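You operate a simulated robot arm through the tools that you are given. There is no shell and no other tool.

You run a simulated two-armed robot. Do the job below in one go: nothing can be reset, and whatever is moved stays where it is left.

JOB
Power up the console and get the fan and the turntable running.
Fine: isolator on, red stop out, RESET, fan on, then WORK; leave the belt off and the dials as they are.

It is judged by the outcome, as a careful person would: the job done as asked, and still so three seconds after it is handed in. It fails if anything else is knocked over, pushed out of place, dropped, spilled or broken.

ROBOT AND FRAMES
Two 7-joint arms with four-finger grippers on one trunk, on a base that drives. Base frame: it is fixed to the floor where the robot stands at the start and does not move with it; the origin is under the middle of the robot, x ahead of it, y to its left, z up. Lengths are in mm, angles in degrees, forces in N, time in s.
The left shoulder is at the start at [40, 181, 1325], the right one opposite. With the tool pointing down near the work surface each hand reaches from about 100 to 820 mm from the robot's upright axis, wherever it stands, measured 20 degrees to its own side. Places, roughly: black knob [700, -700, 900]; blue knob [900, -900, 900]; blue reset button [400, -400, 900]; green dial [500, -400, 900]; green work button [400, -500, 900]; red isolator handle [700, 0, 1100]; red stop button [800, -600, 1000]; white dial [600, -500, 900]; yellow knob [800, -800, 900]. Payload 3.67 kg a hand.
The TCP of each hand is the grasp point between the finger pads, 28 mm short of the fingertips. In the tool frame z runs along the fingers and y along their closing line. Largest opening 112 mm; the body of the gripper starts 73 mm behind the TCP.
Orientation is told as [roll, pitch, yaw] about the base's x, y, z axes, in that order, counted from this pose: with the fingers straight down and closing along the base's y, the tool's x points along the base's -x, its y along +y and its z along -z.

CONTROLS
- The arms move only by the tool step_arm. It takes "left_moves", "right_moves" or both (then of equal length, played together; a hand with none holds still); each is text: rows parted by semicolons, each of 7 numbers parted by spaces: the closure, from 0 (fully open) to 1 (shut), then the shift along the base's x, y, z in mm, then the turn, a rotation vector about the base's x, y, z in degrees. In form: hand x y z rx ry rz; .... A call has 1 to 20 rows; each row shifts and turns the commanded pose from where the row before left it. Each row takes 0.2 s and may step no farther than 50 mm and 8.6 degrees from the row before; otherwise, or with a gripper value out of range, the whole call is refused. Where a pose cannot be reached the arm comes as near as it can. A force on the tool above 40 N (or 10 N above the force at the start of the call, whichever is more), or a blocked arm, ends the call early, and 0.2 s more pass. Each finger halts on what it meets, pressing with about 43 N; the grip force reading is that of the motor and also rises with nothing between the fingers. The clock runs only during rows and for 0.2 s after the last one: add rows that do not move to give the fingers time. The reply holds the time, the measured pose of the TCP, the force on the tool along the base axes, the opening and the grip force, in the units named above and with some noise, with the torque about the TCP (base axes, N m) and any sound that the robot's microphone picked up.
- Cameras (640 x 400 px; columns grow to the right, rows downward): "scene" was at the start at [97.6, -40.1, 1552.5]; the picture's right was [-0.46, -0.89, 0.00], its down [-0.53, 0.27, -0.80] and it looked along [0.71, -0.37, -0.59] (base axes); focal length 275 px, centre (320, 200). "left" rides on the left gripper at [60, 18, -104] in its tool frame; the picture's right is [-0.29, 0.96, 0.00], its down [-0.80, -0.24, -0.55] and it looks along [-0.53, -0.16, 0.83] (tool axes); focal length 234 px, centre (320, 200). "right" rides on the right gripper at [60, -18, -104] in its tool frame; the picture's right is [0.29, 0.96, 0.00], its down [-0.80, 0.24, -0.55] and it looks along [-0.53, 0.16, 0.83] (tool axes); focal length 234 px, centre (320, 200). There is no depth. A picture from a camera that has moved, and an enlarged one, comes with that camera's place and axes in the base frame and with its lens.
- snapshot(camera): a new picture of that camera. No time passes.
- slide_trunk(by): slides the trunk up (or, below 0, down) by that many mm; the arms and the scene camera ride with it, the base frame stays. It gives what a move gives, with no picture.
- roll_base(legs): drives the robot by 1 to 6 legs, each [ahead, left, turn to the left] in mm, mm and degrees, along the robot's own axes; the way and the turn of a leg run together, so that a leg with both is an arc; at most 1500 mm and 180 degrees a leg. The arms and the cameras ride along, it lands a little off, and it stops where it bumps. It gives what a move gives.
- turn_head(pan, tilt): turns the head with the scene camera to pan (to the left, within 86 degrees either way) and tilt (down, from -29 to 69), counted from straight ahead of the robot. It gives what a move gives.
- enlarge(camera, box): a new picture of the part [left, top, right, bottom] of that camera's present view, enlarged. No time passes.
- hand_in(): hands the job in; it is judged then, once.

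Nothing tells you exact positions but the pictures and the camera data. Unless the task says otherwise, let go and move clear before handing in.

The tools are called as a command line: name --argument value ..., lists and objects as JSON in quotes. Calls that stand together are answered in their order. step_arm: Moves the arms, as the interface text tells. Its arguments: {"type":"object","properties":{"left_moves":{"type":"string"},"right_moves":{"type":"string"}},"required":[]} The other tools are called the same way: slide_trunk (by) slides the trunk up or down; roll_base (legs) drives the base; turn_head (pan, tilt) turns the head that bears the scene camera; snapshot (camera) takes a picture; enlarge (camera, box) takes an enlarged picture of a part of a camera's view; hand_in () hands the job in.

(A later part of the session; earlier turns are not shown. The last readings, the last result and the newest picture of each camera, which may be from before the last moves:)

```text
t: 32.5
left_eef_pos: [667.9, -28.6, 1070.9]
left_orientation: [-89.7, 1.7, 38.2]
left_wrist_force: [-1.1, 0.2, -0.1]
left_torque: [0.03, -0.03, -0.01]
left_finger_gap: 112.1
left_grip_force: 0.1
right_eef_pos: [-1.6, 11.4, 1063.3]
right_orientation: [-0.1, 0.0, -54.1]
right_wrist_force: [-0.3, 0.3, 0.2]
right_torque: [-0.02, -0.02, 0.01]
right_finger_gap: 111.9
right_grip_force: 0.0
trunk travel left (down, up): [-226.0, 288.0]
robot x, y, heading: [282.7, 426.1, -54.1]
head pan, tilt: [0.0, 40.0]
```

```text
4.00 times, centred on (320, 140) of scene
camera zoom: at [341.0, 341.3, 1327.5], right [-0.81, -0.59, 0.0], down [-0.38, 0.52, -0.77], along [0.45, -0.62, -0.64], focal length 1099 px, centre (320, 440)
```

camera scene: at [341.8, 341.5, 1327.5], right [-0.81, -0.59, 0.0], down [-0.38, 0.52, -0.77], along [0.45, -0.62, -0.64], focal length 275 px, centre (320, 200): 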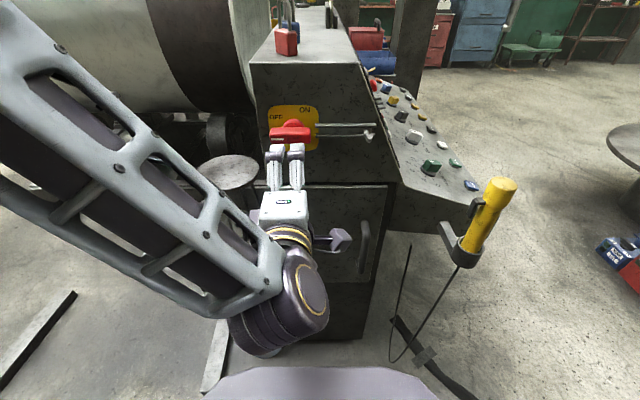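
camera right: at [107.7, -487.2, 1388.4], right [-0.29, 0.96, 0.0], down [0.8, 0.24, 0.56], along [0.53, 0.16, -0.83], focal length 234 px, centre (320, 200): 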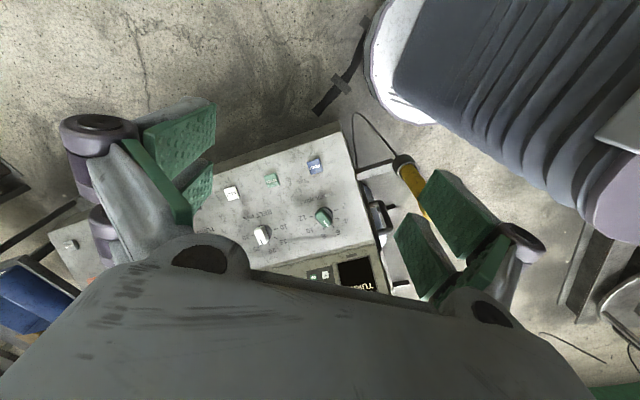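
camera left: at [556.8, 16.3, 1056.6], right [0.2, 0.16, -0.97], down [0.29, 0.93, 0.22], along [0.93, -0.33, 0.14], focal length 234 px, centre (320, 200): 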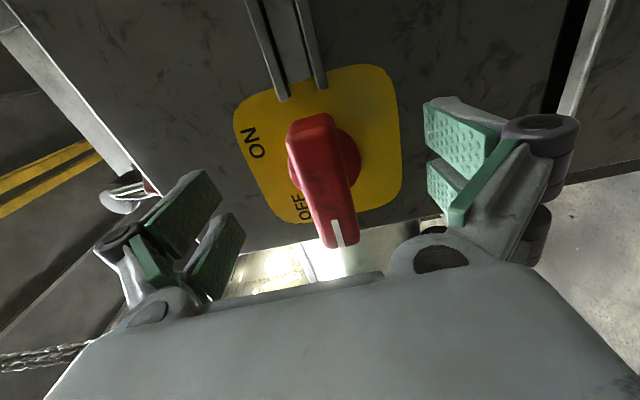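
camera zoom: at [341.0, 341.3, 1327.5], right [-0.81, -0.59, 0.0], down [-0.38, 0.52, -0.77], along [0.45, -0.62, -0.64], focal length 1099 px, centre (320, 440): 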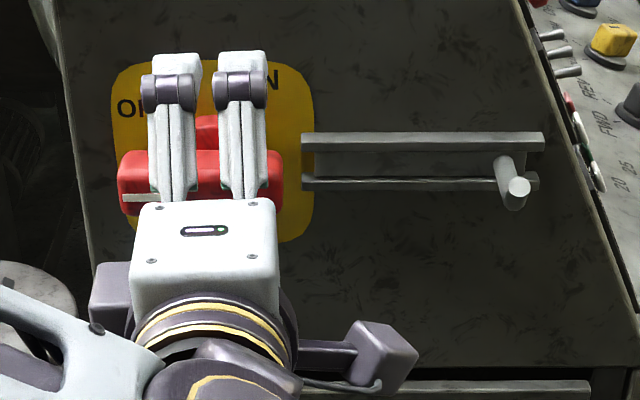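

The fingertips are now beside the bar. I'll nudge a few millimetres to centre them and close gently to find the grip.

step_arm --left_moves "0 6.5 -3 -3 0 0 0; 0.3 0 0 0 0 0 0; 0.6 0 0 0 0 0 0; 0.8 0 0 0 0 0 0; 0.8 0 0 0 0 0 0; 0.8 0 0 0 0 0 0"

snapshot --camera "left"

enlarge --camera "scene" --box '[240, 90, 400, 190]'

```text
t: 33.9
left_eef_pos: [673.4, -29.1, 1069.5]
left_orientation: [-90.0, 1.5, 38.0]
left_wrist_force: [-4.6, 7.1, 6.8]
left_torque: [0.8, -1.35, -0.22]
left_finger_gap: 25.9
left_grip_force: 45.4
right_eef_pos: [-3.6, 12.3, 1064.2]
right_orientation: [-0.1, 0.0, -54.1]
right_wrist_force: [-0.7, 0.0, 0.1]
right_torque: [0.05, -0.02, -0.02]
right_finger_gap: 112.0
right_grip_force: 0.1
trunk travel left (down, up): [-226.0, 288.0]
robot x, y, heading: [279.7, 425.3, -54.0]
head pan, tilt: [0.0, 40.0]
```

```text
taken
camera left: at [562.1, 14.7, 1054.3], right [0.21, 0.16, -0.96], down [0.29, 0.93, 0.22], along [0.93, -0.33, 0.14], focal length 234 px, centre (320, 200)
```

left: 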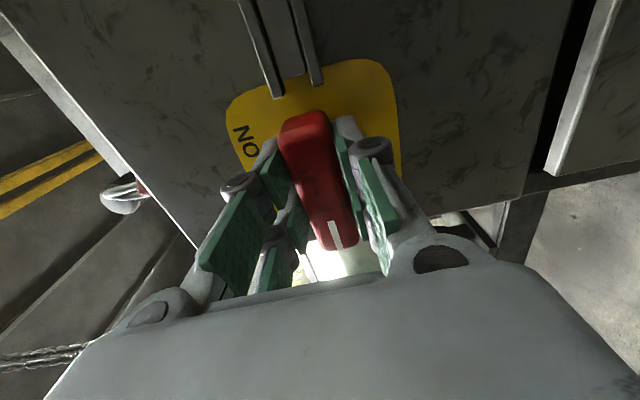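

```text
4.00 times, centred on (320, 140) of scene
camera zoom: at [340.1, 342.8, 1327.7], right [-0.81, -0.59, 0.0], down [-0.38, 0.52, -0.77], along [0.45, -0.62, -0.64], focal length 1099 px, centre (320, 440)
```

zoom: 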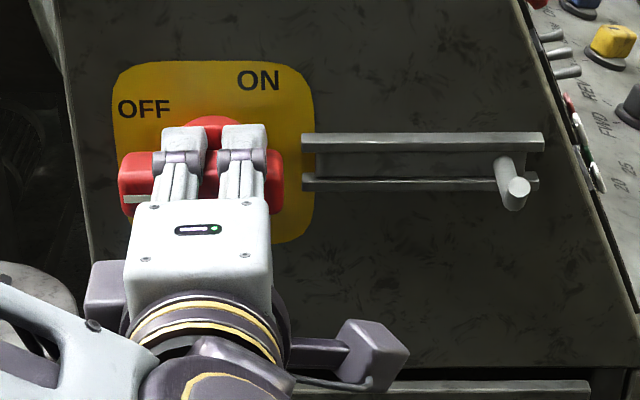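

I have the bar gripped at 26 mm. I'll turn it clockwise about the end-face normal in small steps, watching torque and sound.

step_arm --left_moves "0.8 0 0 0 4.5 -5.8 0; 0.8 0 0 0 4.5 -5.8 0; 0.8 0 0 0 4.5 -5.8 0; 0.8 0 0 0 4.5 -5.8 0"

snapshot --camera "left"

```text
t: 34.9
left_eef_pos: [673.5, -30.8, 1070.0]
left_orientation: [-89.9, -28.0, 38.1]
left_wrist_force: [-10.8, 13.3, -1.3]
left_torque: [-0.71, -0.51, 0.84]
left_finger_gap: 25.9
left_grip_force: 45.2
right_eef_pos: [-2.7, 12.1, 1064.1]
right_orientation: [0.0, -0.1, -54.0]
right_wrist_force: [-0.4, 0.1, -0.4]
right_torque: [0.0, 0.03, 0.0]
right_finger_gap: 112.0
right_grip_force: 0.1
trunk travel left (down, up): [-226.0, 288.0]
robot x, y, heading: [280.3, 421.6, -54.1]
head pan, tilt: [0.0, 40.0]
```

```text
taken
camera left: at [574.7, 24.5, 1025.8], right [0.55, 0.44, -0.71], down [0.12, 0.8, 0.59], along [0.82, -0.41, 0.39], focal length 234 px, centre (320, 200)
```

left: 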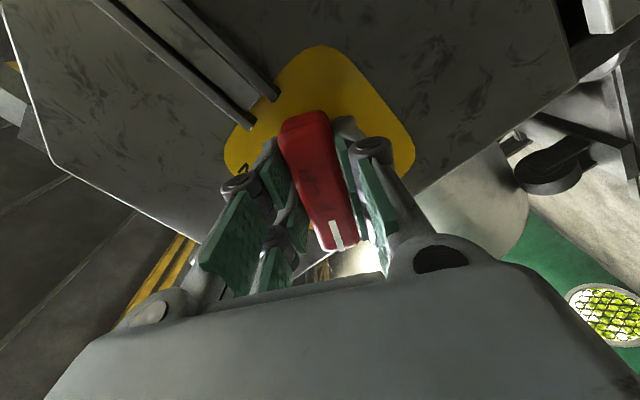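

The handle is turning with the hand, about 30° so far. I'll carry on toward 90° while easing back 2 mm to relieve the push.

step_arm --left_moves "0.8 -1.2 1.6 0 4.5 -5.8 0; 0.8 0 0 0 4.5 -5.8 0; 0.8 0 0 0 4.5 -5.8 0; 0.8 0 0 0 4.5 -5.8 0"

step_arm --left_moves "0.8 0 0 0 4.5 -5.8 0; 0.8 0 0 0 4.5 -5.8 0; 0.8 0 0 0 4.5 -5.8 0; 0.8 0 0 0 4.5 -5.8 0"

snapshot --camera "left"

snapshot --camera "scene"

```text
t: 35.9
left_eef_pos: [674.5, -29.5, 1068.4]
left_orientation: [-90.1, -57.3, 38.4]
left_wrist_force: [-3.1, 7.2, -6.9]
left_torque: [-1.27, -0.89, -0.15]
left_finger_gap: 25.8
left_grip_force: 45.2
right_eef_pos: [-0.1, 11.4, 1063.6]
right_orientation: [0.0, 0.0, -54.1]
right_wrist_force: [-0.9, -0.2, -0.1]
right_torque: [-0.03, 0.02, 0.0]
right_finger_gap: 112.1
right_grip_force: 0.1
trunk travel left (down, up): [-226.0, 288.0]
robot x, y, heading: [277.6, 423.3, -54.1]
head pan, tilt: [0.0, 40.0]
```

```text
t: 36.9
left_eef_pos: [674.7, -29.2, 1068.2]
left_orientation: [-92.1, -86.6, 40.2]
left_wrist_force: [0.2, 14.9, -13.6]
left_torque: [-0.76, -0.7, -1.03]
left_finger_gap: 26.2
left_grip_force: 45.0
right_eef_pos: [1.5, 12.4, 1065.6]
right_orientation: [0.0, -0.1, -54.1]
right_wrist_force: [0.5, -0.3, 0.4]
right_torque: [0.0, 0.01, -0.02]
right_finger_gap: 112.1
right_grip_force: 0.2
trunk travel left (down, up): [-226.0, 288.0]
robot x, y, heading: [278.2, 425.5, -54.1]
head pan, tilt: [0.0, 40.0]
```

```text
taken
camera left: at [622.3, 61.9, 1007.3], right [0.76, 0.6, 0.23], down [-0.49, 0.32, 0.81], along [0.41, -0.73, 0.54], focal length 234 px, centre (320, 200)
```

left: 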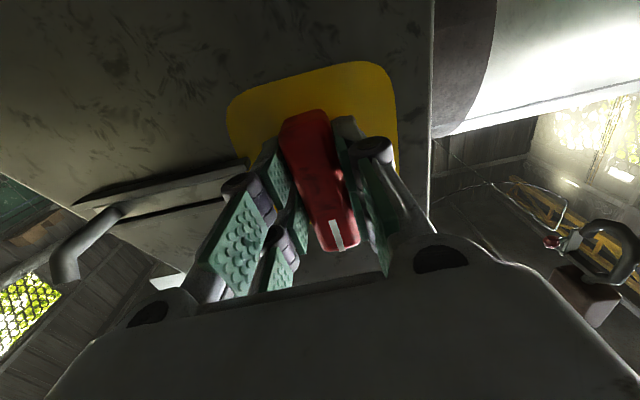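

```text
taken
camera scene: at [342.3, 342.6, 1327.5], right [-0.81, -0.59, 0.0], down [-0.38, 0.52, -0.77], along [0.45, -0.62, -0.64], focal length 275 px, centre (320, 200)
```

scene: 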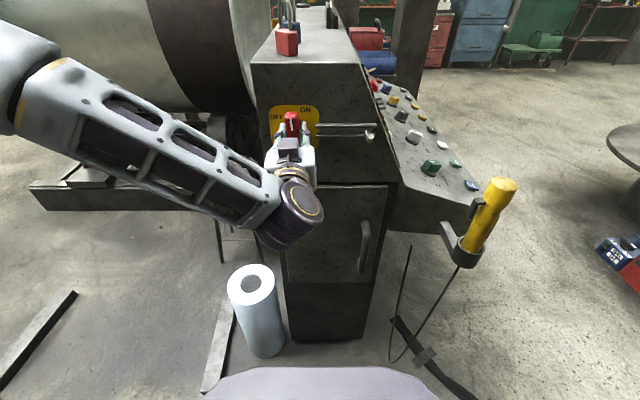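

The handle now points up, and no sound was reported. I'll look closely for the handle's position against the ON mark.

enlarge --camera "scene" --box '[240, 80, 400, 180]'

enlarge --camera "scene" --box '[330, 20, 490, 120]'

```text
4.00 times, centred on (320, 130) of scene
camera zoom: at [342.3, 342.6, 1327.5], right [-0.81, -0.59, 0.0], down [-0.38, 0.52, -0.77], along [0.45, -0.62, -0.64], focal length 1099 px, centre (320, 480)
```

zoom: 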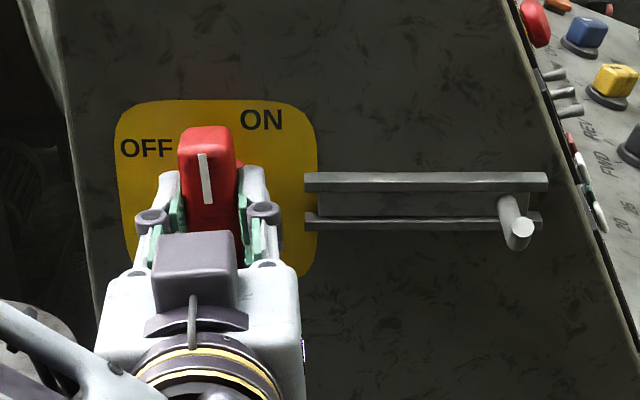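

```text
4.00 times, centred on (410, 70) of scene
camera zoom: at [342.3, 342.6, 1327.5], right [-0.81, -0.59, 0.0], down [-0.38, 0.52, -0.77], along [0.45, -0.62, -0.64], focal length 1099 px, centre (-40, 720)
```

zoom: 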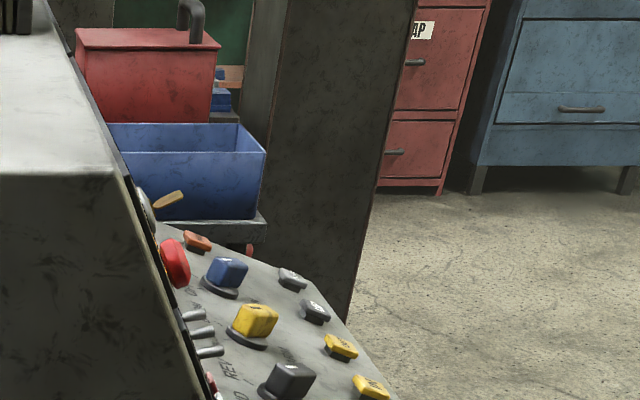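

step_arm --left_moves "0.8 0 0 0 2.2 -2.9 0; 0.8 0 0 0 2.2 -2.9 0; 0.8 0 0 0 0 0 0"

enlarge --camera "left" --box '[200, 50, 440, 250]'

```text
t: 37.7
left_eef_pos: [675.9, -28.5, 1068.9]
left_orientation: [94.4, -86.4, -146.3]
left_wrist_force: [1.1, 16.9, -12.5]
left_torque: [-0.68, 2.73, -0.87]
left_finger_gap: 27.6
left_grip_force: 45.2
right_eef_pos: [0.3, 11.8, 1063.7]
right_orientation: [-0.1, 0.0, -54.1]
right_wrist_force: [-1.0, 0.8, 0.7]
right_torque: [0.02, 0.01, 0.02]
right_finger_gap: 112.0
right_grip_force: 0.0
trunk travel left (down, up): [-226.0, 288.0]
robot x, y, heading: [279.6, 427.2, -54.1]
head pan, tilt: [0.0, 40.0]
```

```text
2.00 times, centred on (320, 150) of left
camera zoom: at [628.5, 66.5, 1009.6], right [0.74, 0.58, 0.35], down [-0.57, 0.26, 0.78], along [0.36, -0.77, 0.52], focal length 468 px, centre (320, 300)
```

zoom: 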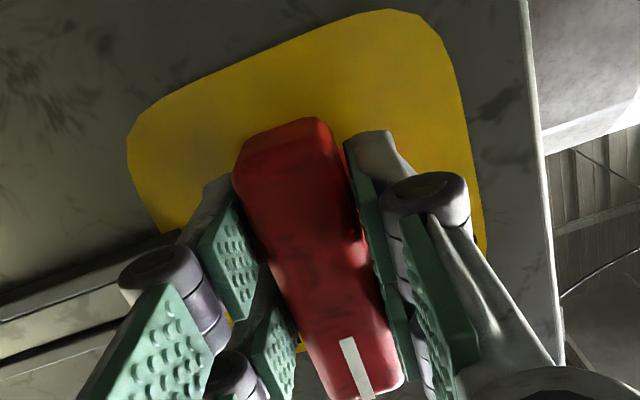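

Torque rose to about 2.6 N·m, so the handle is at its ON stop at 90°. I'll ease off, open only part way to stay clear of the bolt rail, and back straight out.

step_arm --left_moves "0.8 0 0 0 -2.2 2.9 0; 0.6 0 0 0 0 0 0; 0.55 0 0 0 0 0 0; 0.55 -12 16 0 0 0 0; 0.55 -18 24 0 0 0 0; 0.55 -18 24 0 0 0 0; 0.55 -18 24 0 0 0 0; 0.55 -18 24 0 0 0 0; 0.55 0 0 0 0 0 0"

snapshot --camera "left"

enlarge --camera "scene" --box '[240, 80, 400, 180]'

```text
t: 39.7
left_eef_pos: [589.4, 80.1, 1068.2]
left_orientation: [161.7, -89.7, 146.7]
left_wrist_force: [0.4, 0.1, -0.8]
left_torque: [-0.02, 0.04, 0.02]
left_finger_gap: 50.3
left_grip_force: 0.1
right_eef_pos: [-0.7, 11.6, 1063.4]
right_orientation: [0.0, 0.0, -54.1]
right_wrist_force: [0.0, 0.8, -0.1]
right_torque: [-0.01, -0.02, 0.0]
right_finger_gap: 111.9
right_grip_force: 0.1
trunk travel left (down, up): [-226.0, 288.0]
robot x, y, heading: [278.6, 425.2, -54.1]
head pan, tilt: [0.0, 40.0]
```

```text
taken
camera left: at [540.0, 173.2, 1007.7], right [0.75, 0.59, 0.29], down [-0.54, 0.29, 0.79], along [0.39, -0.75, 0.53], focal length 234 px, centre (320, 200)
```

left: 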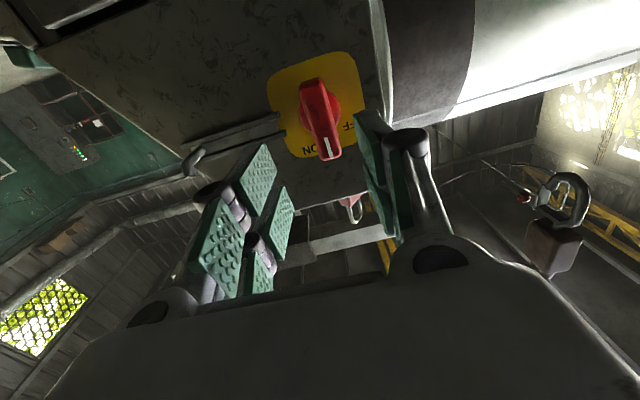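

```text
4.00 times, centred on (320, 130) of scene
camera zoom: at [342.0, 340.9, 1327.5], right [-0.81, -0.59, 0.0], down [-0.38, 0.52, -0.77], along [0.45, -0.62, -0.64], focal length 1099 px, centre (320, 480)
```

zoom: 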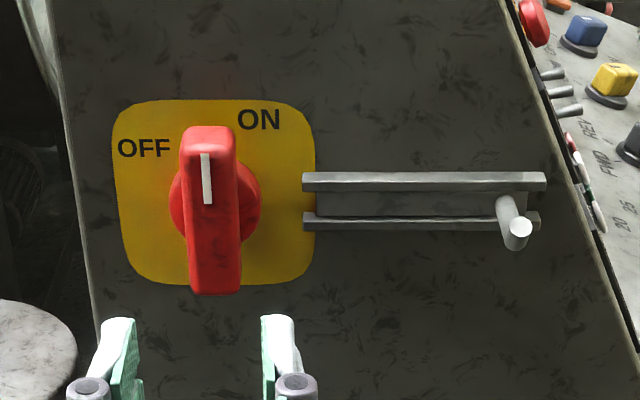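

The isolator now stands at its ON stop and the hand is clear. Next I'll back away, fold the left hand to point down, raise the trunk and look at the floor before driving to the front.

roll_base --legs '[[-250, 0, 0]]'

step_arm --left_moves "0.55 -6 8 5 6.6 4.85 0; 0.55 -6 8 5 6.6 4.85 0; 0.55 -6 8 5 6.6 4.85 0; 0.55 -6 8 5 6.6 4.85 0; 0.55 -6 8 5 6.6 4.85 0; 0.55 -6 8 5 6.6 4.85 0; 0.55 -6 8 5 6.6 4.85 0; 0.55 0 0 5 6.6 4.85 0; 0.55 0 0 5 6.6 4.85 0; 0.55 0 0 5 6.6 4.85 0; 0.55 0 0 5 6.6 4.85 0"

slide_trunk --by 220

turn_head --pan -45 --tilt 50

snapshot --camera "scene"

turn_head --pan -5 --tilt 40

snapshot --camera "scene"

turn_head --pan -86 --tilt 40

snapshot --camera "scene"

```text
t: 41.6
left_eef_pos: [440.3, 285.4, 1068.1]
left_orientation: [159.3, -89.7, 148.7]
left_wrist_force: [-0.6, 0.5, 0.0]
left_torque: [0.02, 0.02, -0.01]
left_finger_gap: 50.5
left_grip_force: 0.1
right_eef_pos: [-149.9, 218.6, 1063.7]
right_orientation: [-0.1, -0.1, -54.2]
right_wrist_force: [-0.1, 1.1, 0.5]
right_torque: [-0.01, -0.01, -0.01]
right_finger_gap: 112.3
right_grip_force: 0.1
trunk travel left (down, up): [-226.0, 288.0]
robot x, y, heading: [134.7, 628.0, -54.3]
head pan, tilt: [0.0, 40.0]
```

```text
t: 44.0
left_eef_pos: [398.3, 333.6, 1122.7]
left_orientation: [1.7, -0.1, -53.9]
left_wrist_force: [0.4, -0.5, -0.2]
left_torque: [-0.01, 0.03, 0.01]
left_finger_gap: 50.5
left_grip_force: 0.1
left hand out of reach, approached as far as the arm can: row 1
right_eef_pos: [-148.8, 215.4, 1063.1]
right_orientation: [-0.1, 0.0, -54.2]
right_wrist_force: [0.3, 0.1, 0.2]
right_torque: [0.02, 0.02, -0.02]
right_finger_gap: 112.0
right_grip_force: 0.1
trunk travel left (down, up): [-226.0, 288.0]
robot x, y, heading: [135.8, 631.8, -54.2]
head pan, tilt: [0.0, 40.0]
```

```text
t: 46.3
left_eef_pos: [397.9, 334.2, 1342.6]
left_orientation: [1.9, -0.3, -53.8]
left_wrist_force: [0.7, 0.1, -0.7]
left_torque: [0.02, 0.01, -0.05]
left_finger_gap: 50.4
left_grip_force: 0.1
right_eef_pos: [-150.8, 216.8, 1282.7]
right_orientation: [0.1, 0.1, -54.3]
right_wrist_force: [0.1, 0.3, -0.5]
right_torque: [-0.01, 0.0, -0.04]
right_finger_gap: 112.0
right_grip_force: 0.0
trunk travel left (down, up): [-446.0, 68.0]
robot x, y, heading: [129.7, 629.6, -54.4]
head pan, tilt: [0.0, 40.0]
```

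```text
t: 47.4
left_eef_pos: [396.3, 334.2, 1342.6]
left_orientation: [1.9, -0.1, -53.7]
left_wrist_force: [-0.5, -0.3, 0.3]
left_torque: [-0.01, -0.03, 0.0]
left_finger_gap: 50.2
left_grip_force: 0.1
right_eef_pos: [-150.2, 217.4, 1283.2]
right_orientation: [-0.1, 0.0, -54.1]
right_wrist_force: [-0.4, 0.2, 0.7]
right_torque: [0.0, 0.0, 0.01]
right_finger_gap: 112.1
right_grip_force: 0.0
trunk travel left (down, up): [-446.0, 68.0]
robot x, y, heading: [133.0, 632.7, -54.1]
head pan, tilt: [-45.0, 50.0]
```

```text
taken
camera scene: at [131.2, 539.0, 1533.1], right [-0.99, 0.16, 0.0], down [0.12, 0.76, -0.64], along [-0.1, -0.63, -0.77], focal length 275 px, centre (320, 200)
```

scene: 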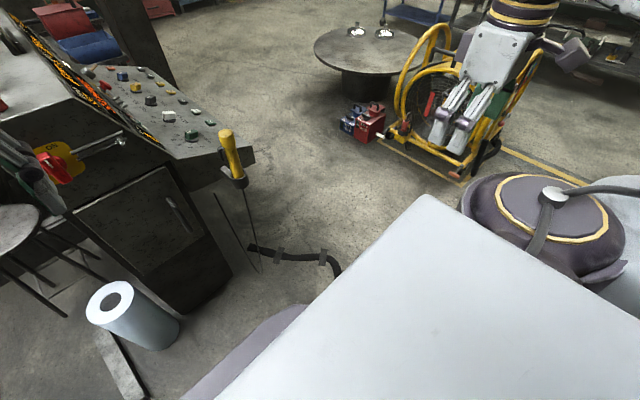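

```text
t: 48.5
left_eef_pos: [396.8, 334.3, 1342.8]
left_orientation: [1.9, -0.2, -53.8]
left_wrist_force: [-0.1, -0.7, -0.1]
left_torque: [0.01, 0.04, 0.01]
left_finger_gap: 50.5
left_grip_force: 0.0
right_eef_pos: [-149.9, 216.8, 1283.9]
right_orientation: [0.1, 0.0, -54.2]
right_wrist_force: [0.9, 0.1, 0.9]
right_torque: [0.0, 0.02, -0.02]
right_finger_gap: 112.0
right_grip_force: 0.0
trunk travel left (down, up): [-446.0, 68.0]
robot x, y, heading: [130.1, 631.3, -54.3]
head pan, tilt: [-5.0, 40.0]
```

```text
taken
camera scene: at [186.8, 541.9, 1547.3], right [-0.86, -0.51, 0.0], down [-0.33, 0.55, -0.77], along [0.39, -0.66, -0.64], focal length 275 px, centre (320, 200)
```

scene: 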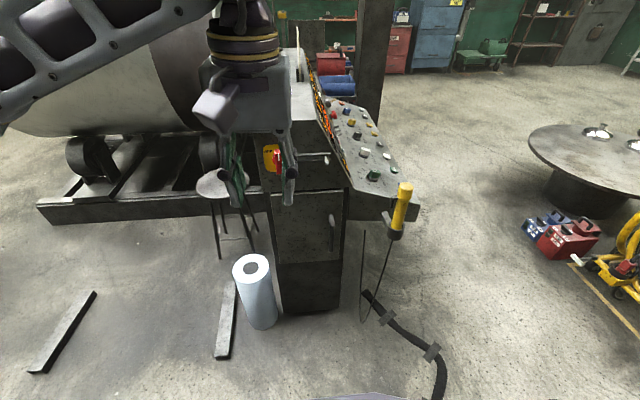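

```text
t: 50.0
left_eef_pos: [397.6, 333.9, 1342.5]
left_orientation: [1.9, -0.2, -53.9]
left_wrist_force: [0.3, 0.3, -0.3]
left_torque: [0.01, 0.0, 0.0]
left_finger_gap: 50.3
left_grip_force: 0.1
right_eef_pos: [-149.4, 217.4, 1282.4]
right_orientation: [0.0, -0.1, -54.1]
right_wrist_force: [-0.1, 0.3, 0.1]
right_torque: [-0.03, -0.03, -0.01]
right_finger_gap: 111.9
right_grip_force: 0.0
trunk travel left (down, up): [-446.0, 68.0]
robot x, y, heading: [131.6, 630.9, -54.2]
head pan, tilt: [-85.9, 40.0]
```

```text
taken
camera scene: at [78.2, 560.5, 1547.3], right [-0.64, 0.77, 0.0], down [0.49, 0.41, -0.77], along [-0.59, -0.49, -0.64], focal length 275 px, centre (320, 200)
```

scene: 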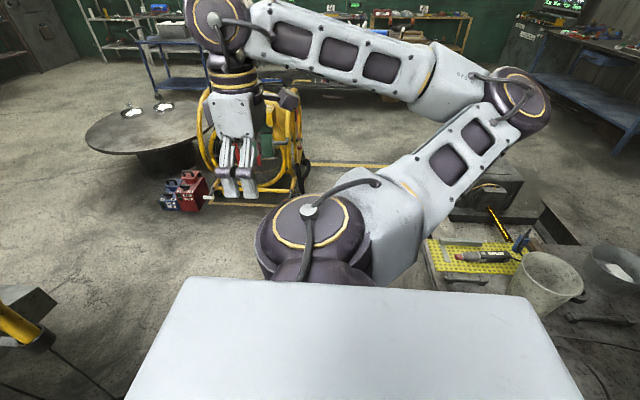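

The indicator strip on the console is now lit orange, so the isolator took effect. A black cable runs across the floor from the console, so I'll check its route with the right wrist camera before choosing a path.

snapshot --camera "right"

turn_head --pan -40 --tilt 69

snapshot --camera "scene"

turn_head --pan -10 --tilt 60

snapshot --camera "scene"

enlarge --camera "scene" --box '[300, 0, 460, 100]'

```text
taken
camera right: at [-200.2, 255.0, 1387.8], right [0.61, 0.79, 0.0], down [0.66, -0.51, 0.55], along [0.44, -0.34, -0.83], focal length 234 px, centre (320, 200)
```

right: 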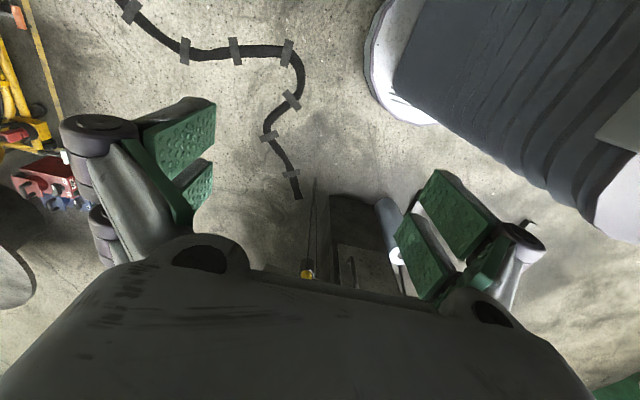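

```text
t: 51.2
left_eef_pos: [396.7, 333.7, 1343.3]
left_orientation: [1.9, -0.2, -53.8]
left_wrist_force: [0.2, 0.9, 0.0]
left_torque: [-0.01, 0.0, 0.05]
left_finger_gap: 50.4
left_grip_force: 0.0
right_eef_pos: [-149.1, 216.6, 1283.3]
right_orientation: [0.0, 0.1, -54.2]
right_wrist_force: [0.4, -0.1, 0.1]
right_torque: [0.05, 0.0, 0.02]
right_finger_gap: 112.0
right_grip_force: 0.1
trunk travel left (down, up): [-446.0, 68.0]
robot x, y, heading: [131.4, 632.4, -54.4]
head pan, tilt: [-40.0, 68.8]
```

```text
taken
camera scene: at [139.2, 559.2, 1511.2], right [-1.0, 0.07, 0.0], down [0.07, 0.93, -0.36], along [-0.03, -0.36, -0.93], focal length 275 px, centre (320, 200)
```

scene: 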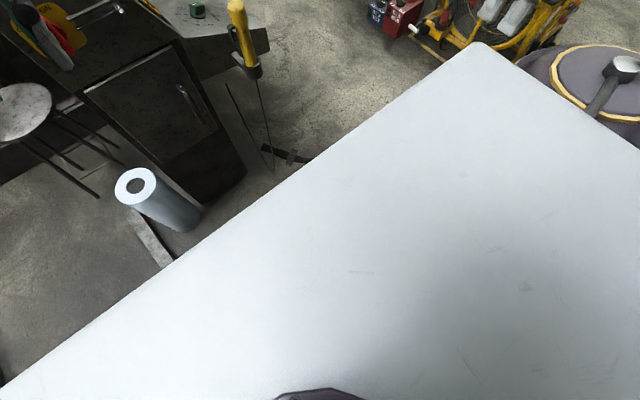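

```text
t: 52.1
left_eef_pos: [396.5, 332.8, 1341.6]
left_orientation: [1.9, -0.2, -53.7]
left_wrist_force: [0.8, -1.1, 0.1]
left_torque: [0.02, 0.0, 0.03]
left_finger_gap: 50.4
left_grip_force: 0.1
right_eef_pos: [-150.9, 216.1, 1283.1]
right_orientation: [0.1, 0.1, -54.2]
right_wrist_force: [-0.4, -0.3, 0.3]
right_torque: [-0.03, 0.01, 0.05]
right_finger_gap: 111.7
right_grip_force: 0.1
trunk travel left (down, up): [-446.0, 68.0]
robot x, y, heading: [132.4, 631.3, -54.3]
head pan, tilt: [-10.0, 60.0]
```

```text
taken
camera scene: at [172.3, 555.0, 1520.5], right [-0.9, -0.43, 0.0], down [-0.38, 0.78, -0.5], along [0.22, -0.45, -0.87], focal length 275 px, centre (320, 200)
```

scene: 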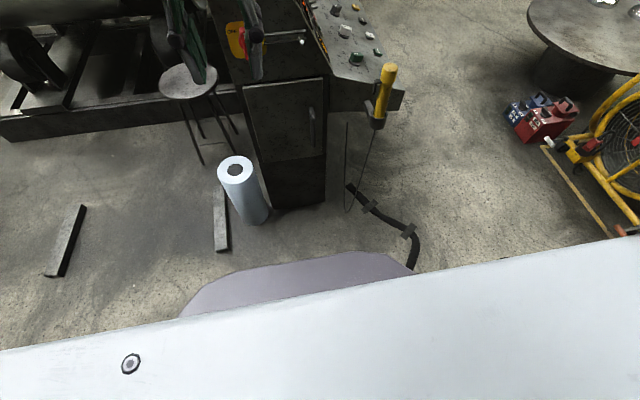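

```text
4.00 times, centred on (380, 50) of scene
camera zoom: at [172.3, 555.0, 1520.5], right [-0.9, -0.43, 0.0], down [-0.38, 0.78, -0.5], along [0.22, -0.45, -0.87], focal length 1099 px, centre (80, 800)
```

zoom: 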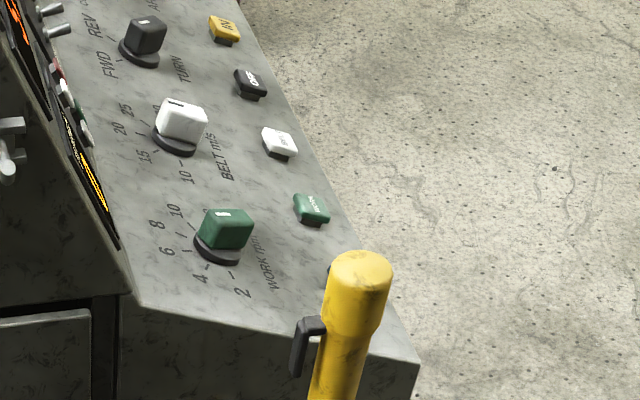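

The cable is taped flat, and it runs under where I started without trouble. The yellow pendant stands near (313, -196) up to about 1000 mm, so I'll keep well to its left. I'll turn to face the console front direction and drive round through (-150, 100) and (-150, -600).

roll_base --legs '[[0, 0, 90.7], [-542, -260, 0], [-416, -563, 0]]'

turn_head --pan -30 --tilt 45

snapshot --camera "scene"

turn_head --pan 20 --tilt 45

snapshot --camera "scene"

```text
t: 63.2
left_eef_pos: [145.4, -325.7, 1342.6]
left_orientation: [1.8, -0.2, 37.1]
left_wrist_force: [0.7, 0.0, 0.1]
left_torque: [0.01, 0.0, -0.02]
left_finger_gap: 50.6
left_grip_force: 0.1
right_eef_pos: [270.3, -870.9, 1283.2]
right_orientation: [0.0, 0.0, 36.7]
right_wrist_force: [-0.4, 0.5, 0.1]
right_torque: [-0.02, 0.01, 0.01]
right_finger_gap: 111.9
right_grip_force: 0.0
trunk travel left (down, up): [-446.0, 68.0]
robot x, y, heading: [-150.0, -597.2, 36.7]
head pan, tilt: [-10.0, 60.0]
```

```text
t: 64.0
left_eef_pos: [145.0, -327.8, 1342.4]
left_orientation: [1.9, -0.2, 37.1]
left_wrist_force: [-0.1, 0.4, -0.6]
left_torque: [0.0, -0.03, 0.04]
left_finger_gap: 50.6
left_grip_force: 0.0
right_eef_pos: [270.9, -872.3, 1282.5]
right_orientation: [0.0, 0.0, 36.8]
right_wrist_force: [1.2, 0.3, -0.1]
right_torque: [-0.01, 0.0, 0.0]
right_finger_gap: 112.1
right_grip_force: 0.0
trunk travel left (down, up): [-446.0, 68.0]
robot x, y, heading: [-145.6, -598.0, 36.8]
head pan, tilt: [-30.0, 45.0]
```

```text
taken
camera scene: at [-51.1, -575.6, 1540.0], right [0.12, -0.99, 0.0], down [-0.7, -0.08, -0.71], along [0.7, 0.08, -0.71], focal length 275 px, centre (320, 200)
```

scene: 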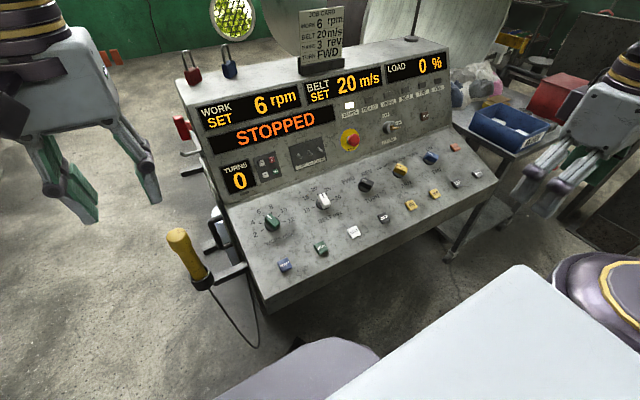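

```text
t: 65.2
left_eef_pos: [144.7, -327.3, 1343.2]
left_orientation: [1.9, -0.3, 37.1]
left_wrist_force: [0.3, 0.1, 0.1]
left_torque: [0.01, 0.0, 0.01]
left_finger_gap: 50.5
left_grip_force: 0.1
right_eef_pos: [270.0, -871.7, 1283.2]
right_orientation: [0.1, 0.0, 36.7]
right_wrist_force: [-0.1, -0.9, 0.3]
right_torque: [-0.04, -0.03, -0.02]
right_finger_gap: 112.0
right_grip_force: 0.1
trunk travel left (down, up): [-446.0, 68.0]
robot x, y, heading: [-147.2, -598.5, 36.7]
head pan, tilt: [20.0, 45.0]
```

```text
taken
camera scene: at [-87.0, -516.8, 1540.0], right [0.84, -0.55, 0.0], down [-0.39, -0.59, -0.71], along [0.39, 0.59, -0.71], focal length 275 px, centre (320, 200)
```

scene: 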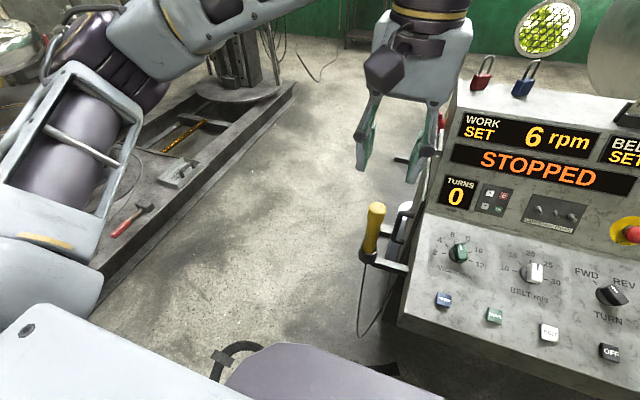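

The console is alive: it reads WORK SET 6, BELT SET 20 and STOPPED, with the mains lamp lit. I'll drive to stand square in front of it.

roll_base --legs '[[60, -506, 0]]'

turn_head --pan 0 --tilt 40

snapshot --camera "scene"

snapshot --camera "right"

snapshot --camera "left"

```text
t: 68.3
left_eef_pos: [497.4, -699.3, 1341.9]
left_orientation: [1.8, -0.2, 37.2]
left_wrist_force: [-1.9, 0.0, -0.6]
left_torque: [-0.03, 0.01, 0.02]
left_finger_gap: 50.4
left_grip_force: 0.0
right_eef_pos: [623.9, -1243.6, 1283.6]
right_orientation: [0.1, 0.0, 36.8]
right_wrist_force: [-0.7, -0.9, -0.3]
right_torque: [-0.01, -0.02, 0.0]
right_finger_gap: 111.9
right_grip_force: 0.0
trunk travel left (down, up): [-446.0, 68.0]
robot x, y, heading: [205.0, -970.0, 36.6]
head pan, tilt: [20.0, 45.0]
```

```text
t: 69.1
left_eef_pos: [499.1, -700.6, 1342.6]
left_orientation: [1.8, -0.3, 37.2]
left_wrist_force: [0.2, -0.8, -0.1]
left_torque: [0.02, 0.04, 0.01]
left_finger_gap: 50.4
left_grip_force: 0.0
right_eef_pos: [624.4, -1245.6, 1282.2]
right_orientation: [0.0, 0.0, 36.8]
right_wrist_force: [0.3, -0.6, -0.4]
right_torque: [0.03, -0.01, 0.02]
right_finger_gap: 111.8
right_grip_force: 0.0
trunk travel left (down, up): [-446.0, 68.0]
robot x, y, heading: [205.9, -968.4, 36.6]
head pan, tilt: [0.0, 40.0]
```

```text
taken
camera scene: at [290.1, -907.4, 1547.3], right [0.6, -0.8, 0.0], down [-0.52, -0.39, -0.77], along [0.61, 0.46, -0.64], focal length 275 px, centre (320, 200)
```

scene: 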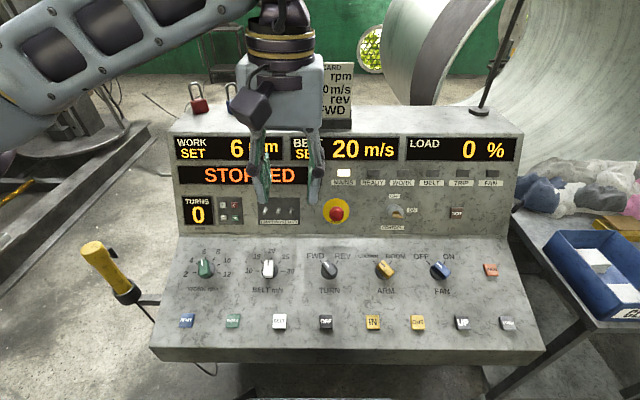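

```text
taken
camera right: at [587.1, -1295.1, 1387.6], right [-0.8, 0.59, 0.0], down [0.49, 0.67, 0.55], along [0.33, 0.45, -0.83], focal length 234 px, centre (320, 200)
```

right: 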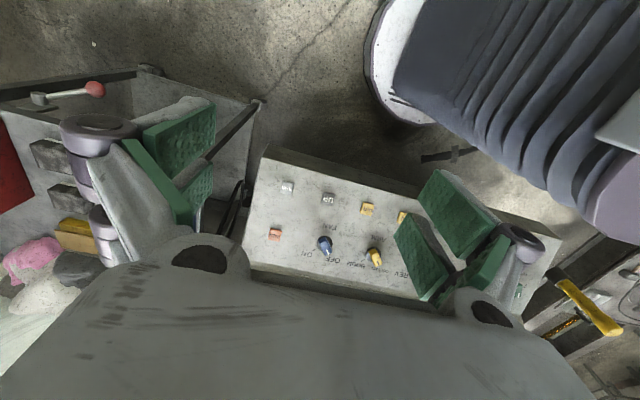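

```text
taken
camera left: at [442.1, -724.4, 1447.4], right [-0.35, 0.94, 0.03], down [0.79, 0.28, 0.55], along [0.51, 0.22, -0.84], focal length 234 px, centre (320, 200)
```

left: 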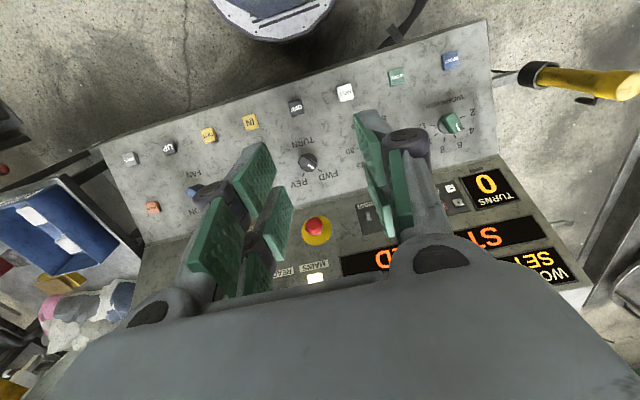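

I'm square to the console now. I'll zoom in on the stop button, the key switch, the fan knob and the buttons.

enlarge --camera "scene" --box '[300, 160, 460, 260]'

enlarge --camera "scene" --box '[300, 240, 520, 340]'

enlarge --camera "scene" --box '[160, 240, 320, 340]'

enlarge --camera "left" --box '[270, 180, 370, 300]'

enlarge --camera "right" --box '[250, 170, 410, 290]'

```text
4.00 times, centred on (380, 210) of scene
camera zoom: at [290.1, -907.4, 1547.3], right [0.6, -0.8, 0.0], down [-0.52, -0.39, -0.77], along [0.61, 0.46, -0.64], focal length 1099 px, centre (80, 160)
```

zoom: 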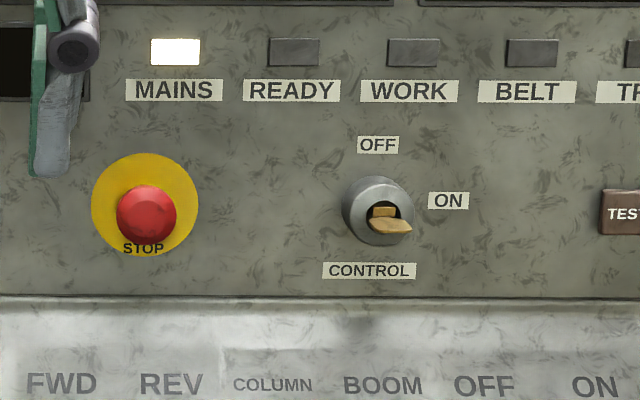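

```text
2.91 times, centred on (410, 290) of scene
camera zoom: at [290.1, -907.4, 1547.3], right [0.6, -0.8, 0.0], down [-0.52, -0.39, -0.77], along [0.61, 0.46, -0.64], focal length 799 px, centre (58, -62)
```

zoom: 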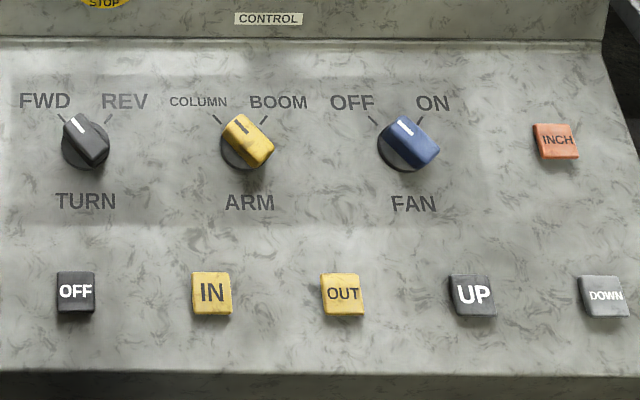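

```text
4.00 times, centred on (240, 290) of scene
camera zoom: at [290.1, -907.4, 1547.3], right [0.6, -0.8, 0.0], down [-0.52, -0.39, -0.77], along [0.61, 0.46, -0.64], focal length 1099 px, centre (640, -160)
```

zoom: 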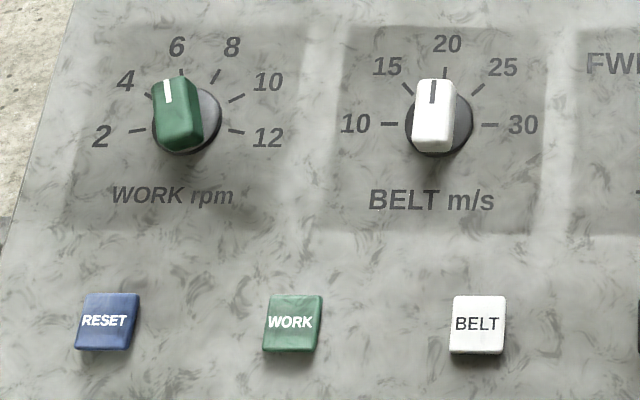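

```text
3.33 times, centred on (320, 240) of left
camera zoom: at [442.1, -724.4, 1447.4], right [-0.35, 0.94, 0.03], down [0.79, 0.28, 0.55], along [0.51, 0.22, -0.84], focal length 781 px, centre (320, 67)
```

zoom: 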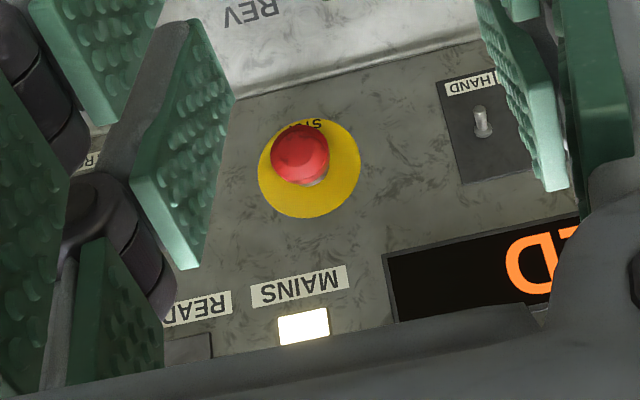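

```text
3.33 times, centred on (330, 230) of right
camera zoom: at [587.1, -1295.1, 1387.6], right [-0.8, 0.59, 0.0], down [0.49, 0.67, 0.55], along [0.33, 0.45, -0.83], focal length 781 px, centre (287, 100)
```

zoom: 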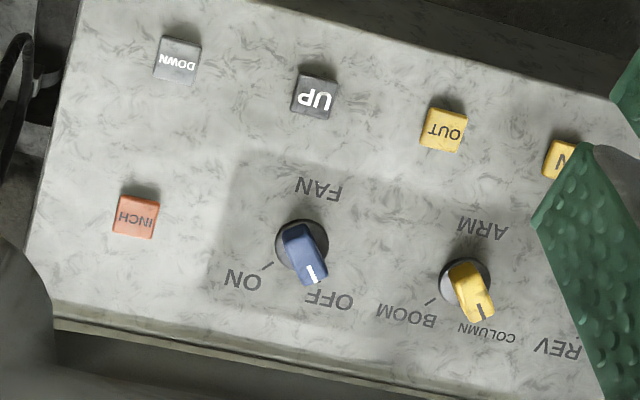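

I read the panel as follows:
- **Stop:** the cap is at about (796, -592, 996), on a panel leaning back about 20°.
- **Key:** it points to ON.
- **Fan:** the knob points to OFF.

I'll move the left hand aside, bring the right hand to the middle and pitch it toward the panel.

step_arm --left_moves "0.55 -25.9 18.1 0 0 0 0; 0.55 -25.9 18.1 0 0 0 0; 0.55 -25.9 18.1 0 0 0 0; 0.55 -25.9 18.1 0 0 0 0; 0.55 -25.9 18.1 0 0 0 0; 0.55 -25.9 18.1 0 0 0 0; 0.55 -25.9 18.1 0 0 0 0; 0.55 -25.9 18.1 0 0 0 0; 0.55 -25.9 18.1 0 0 0 0; 0.55 -25.9 18.1 0 0 0 0" --right_moves "0 -11.8 41 0 0 0 0; 0 -11.8 41 0 0 0 0; 0 -11.8 41 0 0 0 0; 0 -11.8 41 0 0 0 0; 0 -11.8 41 0 0 0 0; 0 -11.8 41 0 0 0 0; 0 -11.8 41 0 0 0 0; 0 -11.8 41 0 0 0 0; 0 -11.8 41 0 0 0 0; 0 -11.8 41 0 0 0 0"

step_arm --right_moves "0 0 0 0 4.64 -6.25 0; 0 0 0 0 4.64 -6.25 0; 0 0 0 0 4.64 -6.25 0; 0 0 0 0 4.64 -6.25 0; 0 0 0 0 4.64 -6.25 0; 0 0 0 0 4.64 -6.25 0; 0 0 0 0 4.64 -6.25 0; 0 0 0 0 4.64 -6.25 0; 0 0 0 0 4.64 -6.25 0"

snapshot --camera "scene"

snapshot --camera "right"

```text
t: 71.5
left_eef_pos: [251.3, -526.3, 1292.6]
left_orientation: [1.3, 10.2, 35.9]
left_wrist_force: [0.1, 0.0, -0.4]
left_torque: [0.02, 0.03, 0.01]
left_finger_gap: 50.5
left_grip_force: 0.2
left hand out of reach, approached as far as the arm can: row 10
right_eef_pos: [527.2, -836.8, 1301.7]
right_orientation: [0.1, 0.0, 36.7]
right_wrist_force: [-0.3, -1.2, -0.3]
right_torque: [0.02, 0.03, -0.02]
right_finger_gap: 112.1
right_grip_force: 0.0
right hand out of reach, approached as far as the arm can: row 1, 2, 3
trunk travel left (down, up): [-446.0, 68.0]
robot x, y, heading: [201.5, -973.6, 36.6]
head pan, tilt: [0.0, 40.0]
stopped in row 10 (left hand): the arm was blocked; the commanded pose is now the measured one
```

```text
t: 73.5
left_eef_pos: [249.9, -523.8, 1290.9]
left_orientation: [1.2, 10.5, 36.0]
left_wrist_force: [-0.4, -0.4, -0.4]
left_torque: [-0.01, -0.01, -0.04]
left_finger_gap: 50.2
left_grip_force: 0.1
right_eef_pos: [526.3, -748.6, 1348.0]
right_orientation: [-0.6, -70.1, 37.3]
right_wrist_force: [0.7, 0.8, 0.0]
right_torque: [0.0, -0.02, -0.01]
right_finger_gap: 112.0
right_grip_force: 0.1
right hand out of reach, approached as far as the arm can: row 5, 6, 7, 8, 9
trunk travel left (down, up): [-446.0, 68.0]
robot x, y, heading: [207.5, -968.1, 36.6]
head pan, tilt: [0.0, 40.0]
```

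```text
taken
camera scene: at [289.1, -905.9, 1547.3], right [0.6, -0.8, 0.0], down [-0.51, -0.39, -0.77], along [0.61, 0.46, -0.64], focal length 275 px, centre (320, 200)
```

scene: 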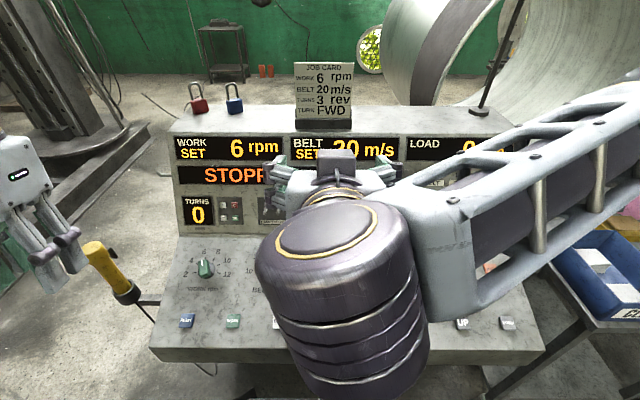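

```text
taken
camera right: at [441.0, -831.8, 1326.8], right [-0.65, 0.71, -0.28], down [-0.35, 0.05, 0.94], along [0.68, 0.7, 0.21], focal length 234 px, centre (320, 200)
```

right: 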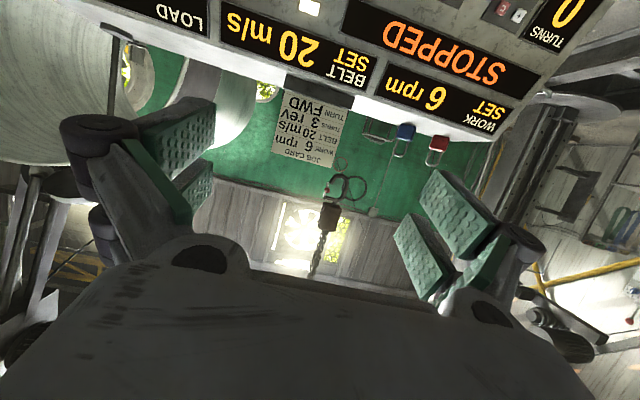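

The right hand now points at the panel, 20° below horizontal. Both hands are clear of everything, so I'll lower the trunk by 250 mm to bring the shoulder near the stop button's height.

slide_trunk --by -250

snapshot --camera "right"

snapshot --camera "scene"

```text
t: 76.1
left_eef_pos: [250.4, -524.9, 1041.8]
left_orientation: [1.3, 10.5, 36.0]
left_wrist_force: [-0.7, 0.4, -0.4]
left_torque: [0.01, 0.03, -0.03]
left_finger_gap: 50.5
left_grip_force: 0.1
right_eef_pos: [527.7, -747.7, 1097.5]
right_orientation: [-0.7, -70.0, 37.0]
right_wrist_force: [-0.4, 0.1, -0.2]
right_torque: [-0.02, 0.03, -0.02]
right_finger_gap: 111.9
right_grip_force: 0.1
trunk travel left (down, up): [-196.0, 318.0]
robot x, y, heading: [202.9, -975.0, 36.6]
head pan, tilt: [0.0, 40.0]
```

```text
taken
camera right: at [441.4, -832.8, 1077.4], right [-0.65, 0.71, -0.27], down [-0.34, 0.05, 0.94], along [0.68, 0.7, 0.21], focal length 234 px, centre (320, 200)
```

right: 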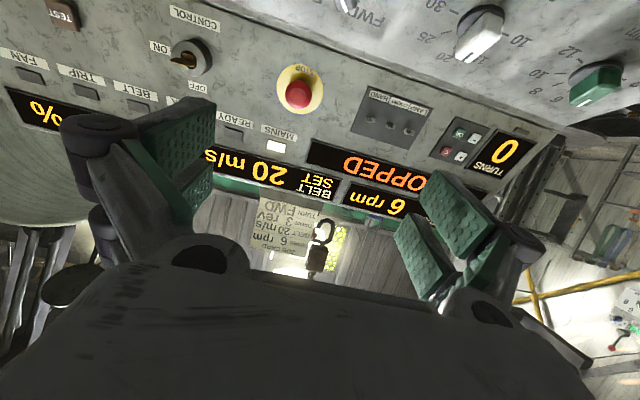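

```text
taken
camera scene: at [289.7, -906.8, 1297.6], right [0.6, -0.8, 0.0], down [-0.52, -0.38, -0.77], along [0.61, 0.46, -0.64], focal length 275 px, centre (320, 200)
```

scene: 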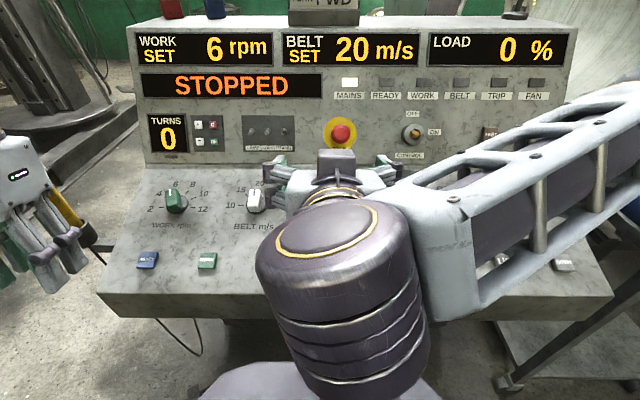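

The stop sits 323 mm along the tool axis, 33 mm to the right and 14 mm up. I'll advance about 180 mm and correct the offset.

step_arm --right_moves "0 31.8 15.2 -9.7 0 0 0; 0 31.8 15.2 -9.7 0 0 0; 0 31.8 15.2 -9.7 0 0 0; 0 31.8 15.2 -9.7 0 0 0; 0 31.8 15.2 -9.7 0 0 0"

snapshot --camera "right"

snapshot --camera "scene"

```text
t: 77.3
left_eef_pos: [251.8, -524.2, 1042.4]
left_orientation: [1.4, 10.4, 36.0]
left_wrist_force: [0.6, -0.5, 0.1]
left_torque: [0.02, -0.02, -0.01]
left_finger_gap: 50.5
left_grip_force: 0.0
right_eef_pos: [687.1, -673.3, 1047.7]
right_orientation: [-0.6, -70.0, 37.0]
right_wrist_force: [-0.1, 0.5, -0.7]
right_torque: [0.0, -0.02, 0.04]
right_finger_gap: 111.9
right_grip_force: 0.1
trunk travel left (down, up): [-196.0, 318.0]
robot x, y, heading: [202.7, -971.3, 36.7]
head pan, tilt: [0.0, 40.0]
```

```text
taken
camera right: at [601.5, -757.5, 1027.9], right [-0.65, 0.71, -0.27], down [-0.34, 0.05, 0.94], along [0.68, 0.7, 0.21], focal length 234 px, centre (320, 200)
```

right: 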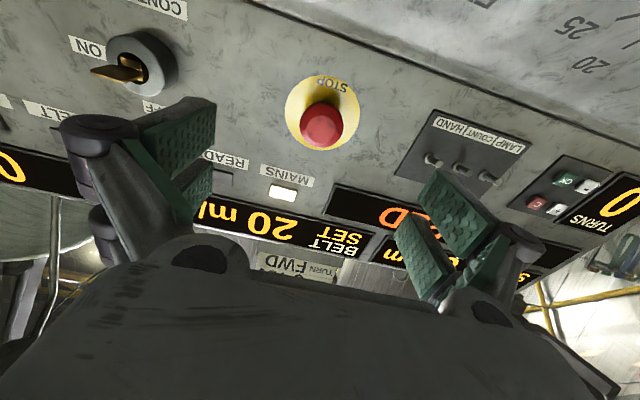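

```text
taken
camera scene: at [290.7, -906.6, 1297.5], right [0.6, -0.8, 0.0], down [-0.52, -0.38, -0.77], along [0.61, 0.46, -0.64], focal length 275 px, centre (320, 200)
```

scene: 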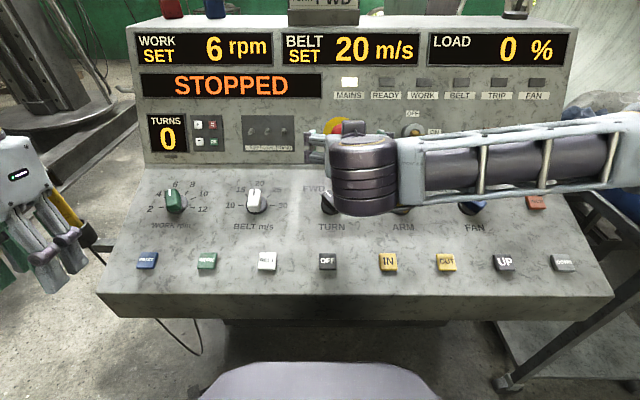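

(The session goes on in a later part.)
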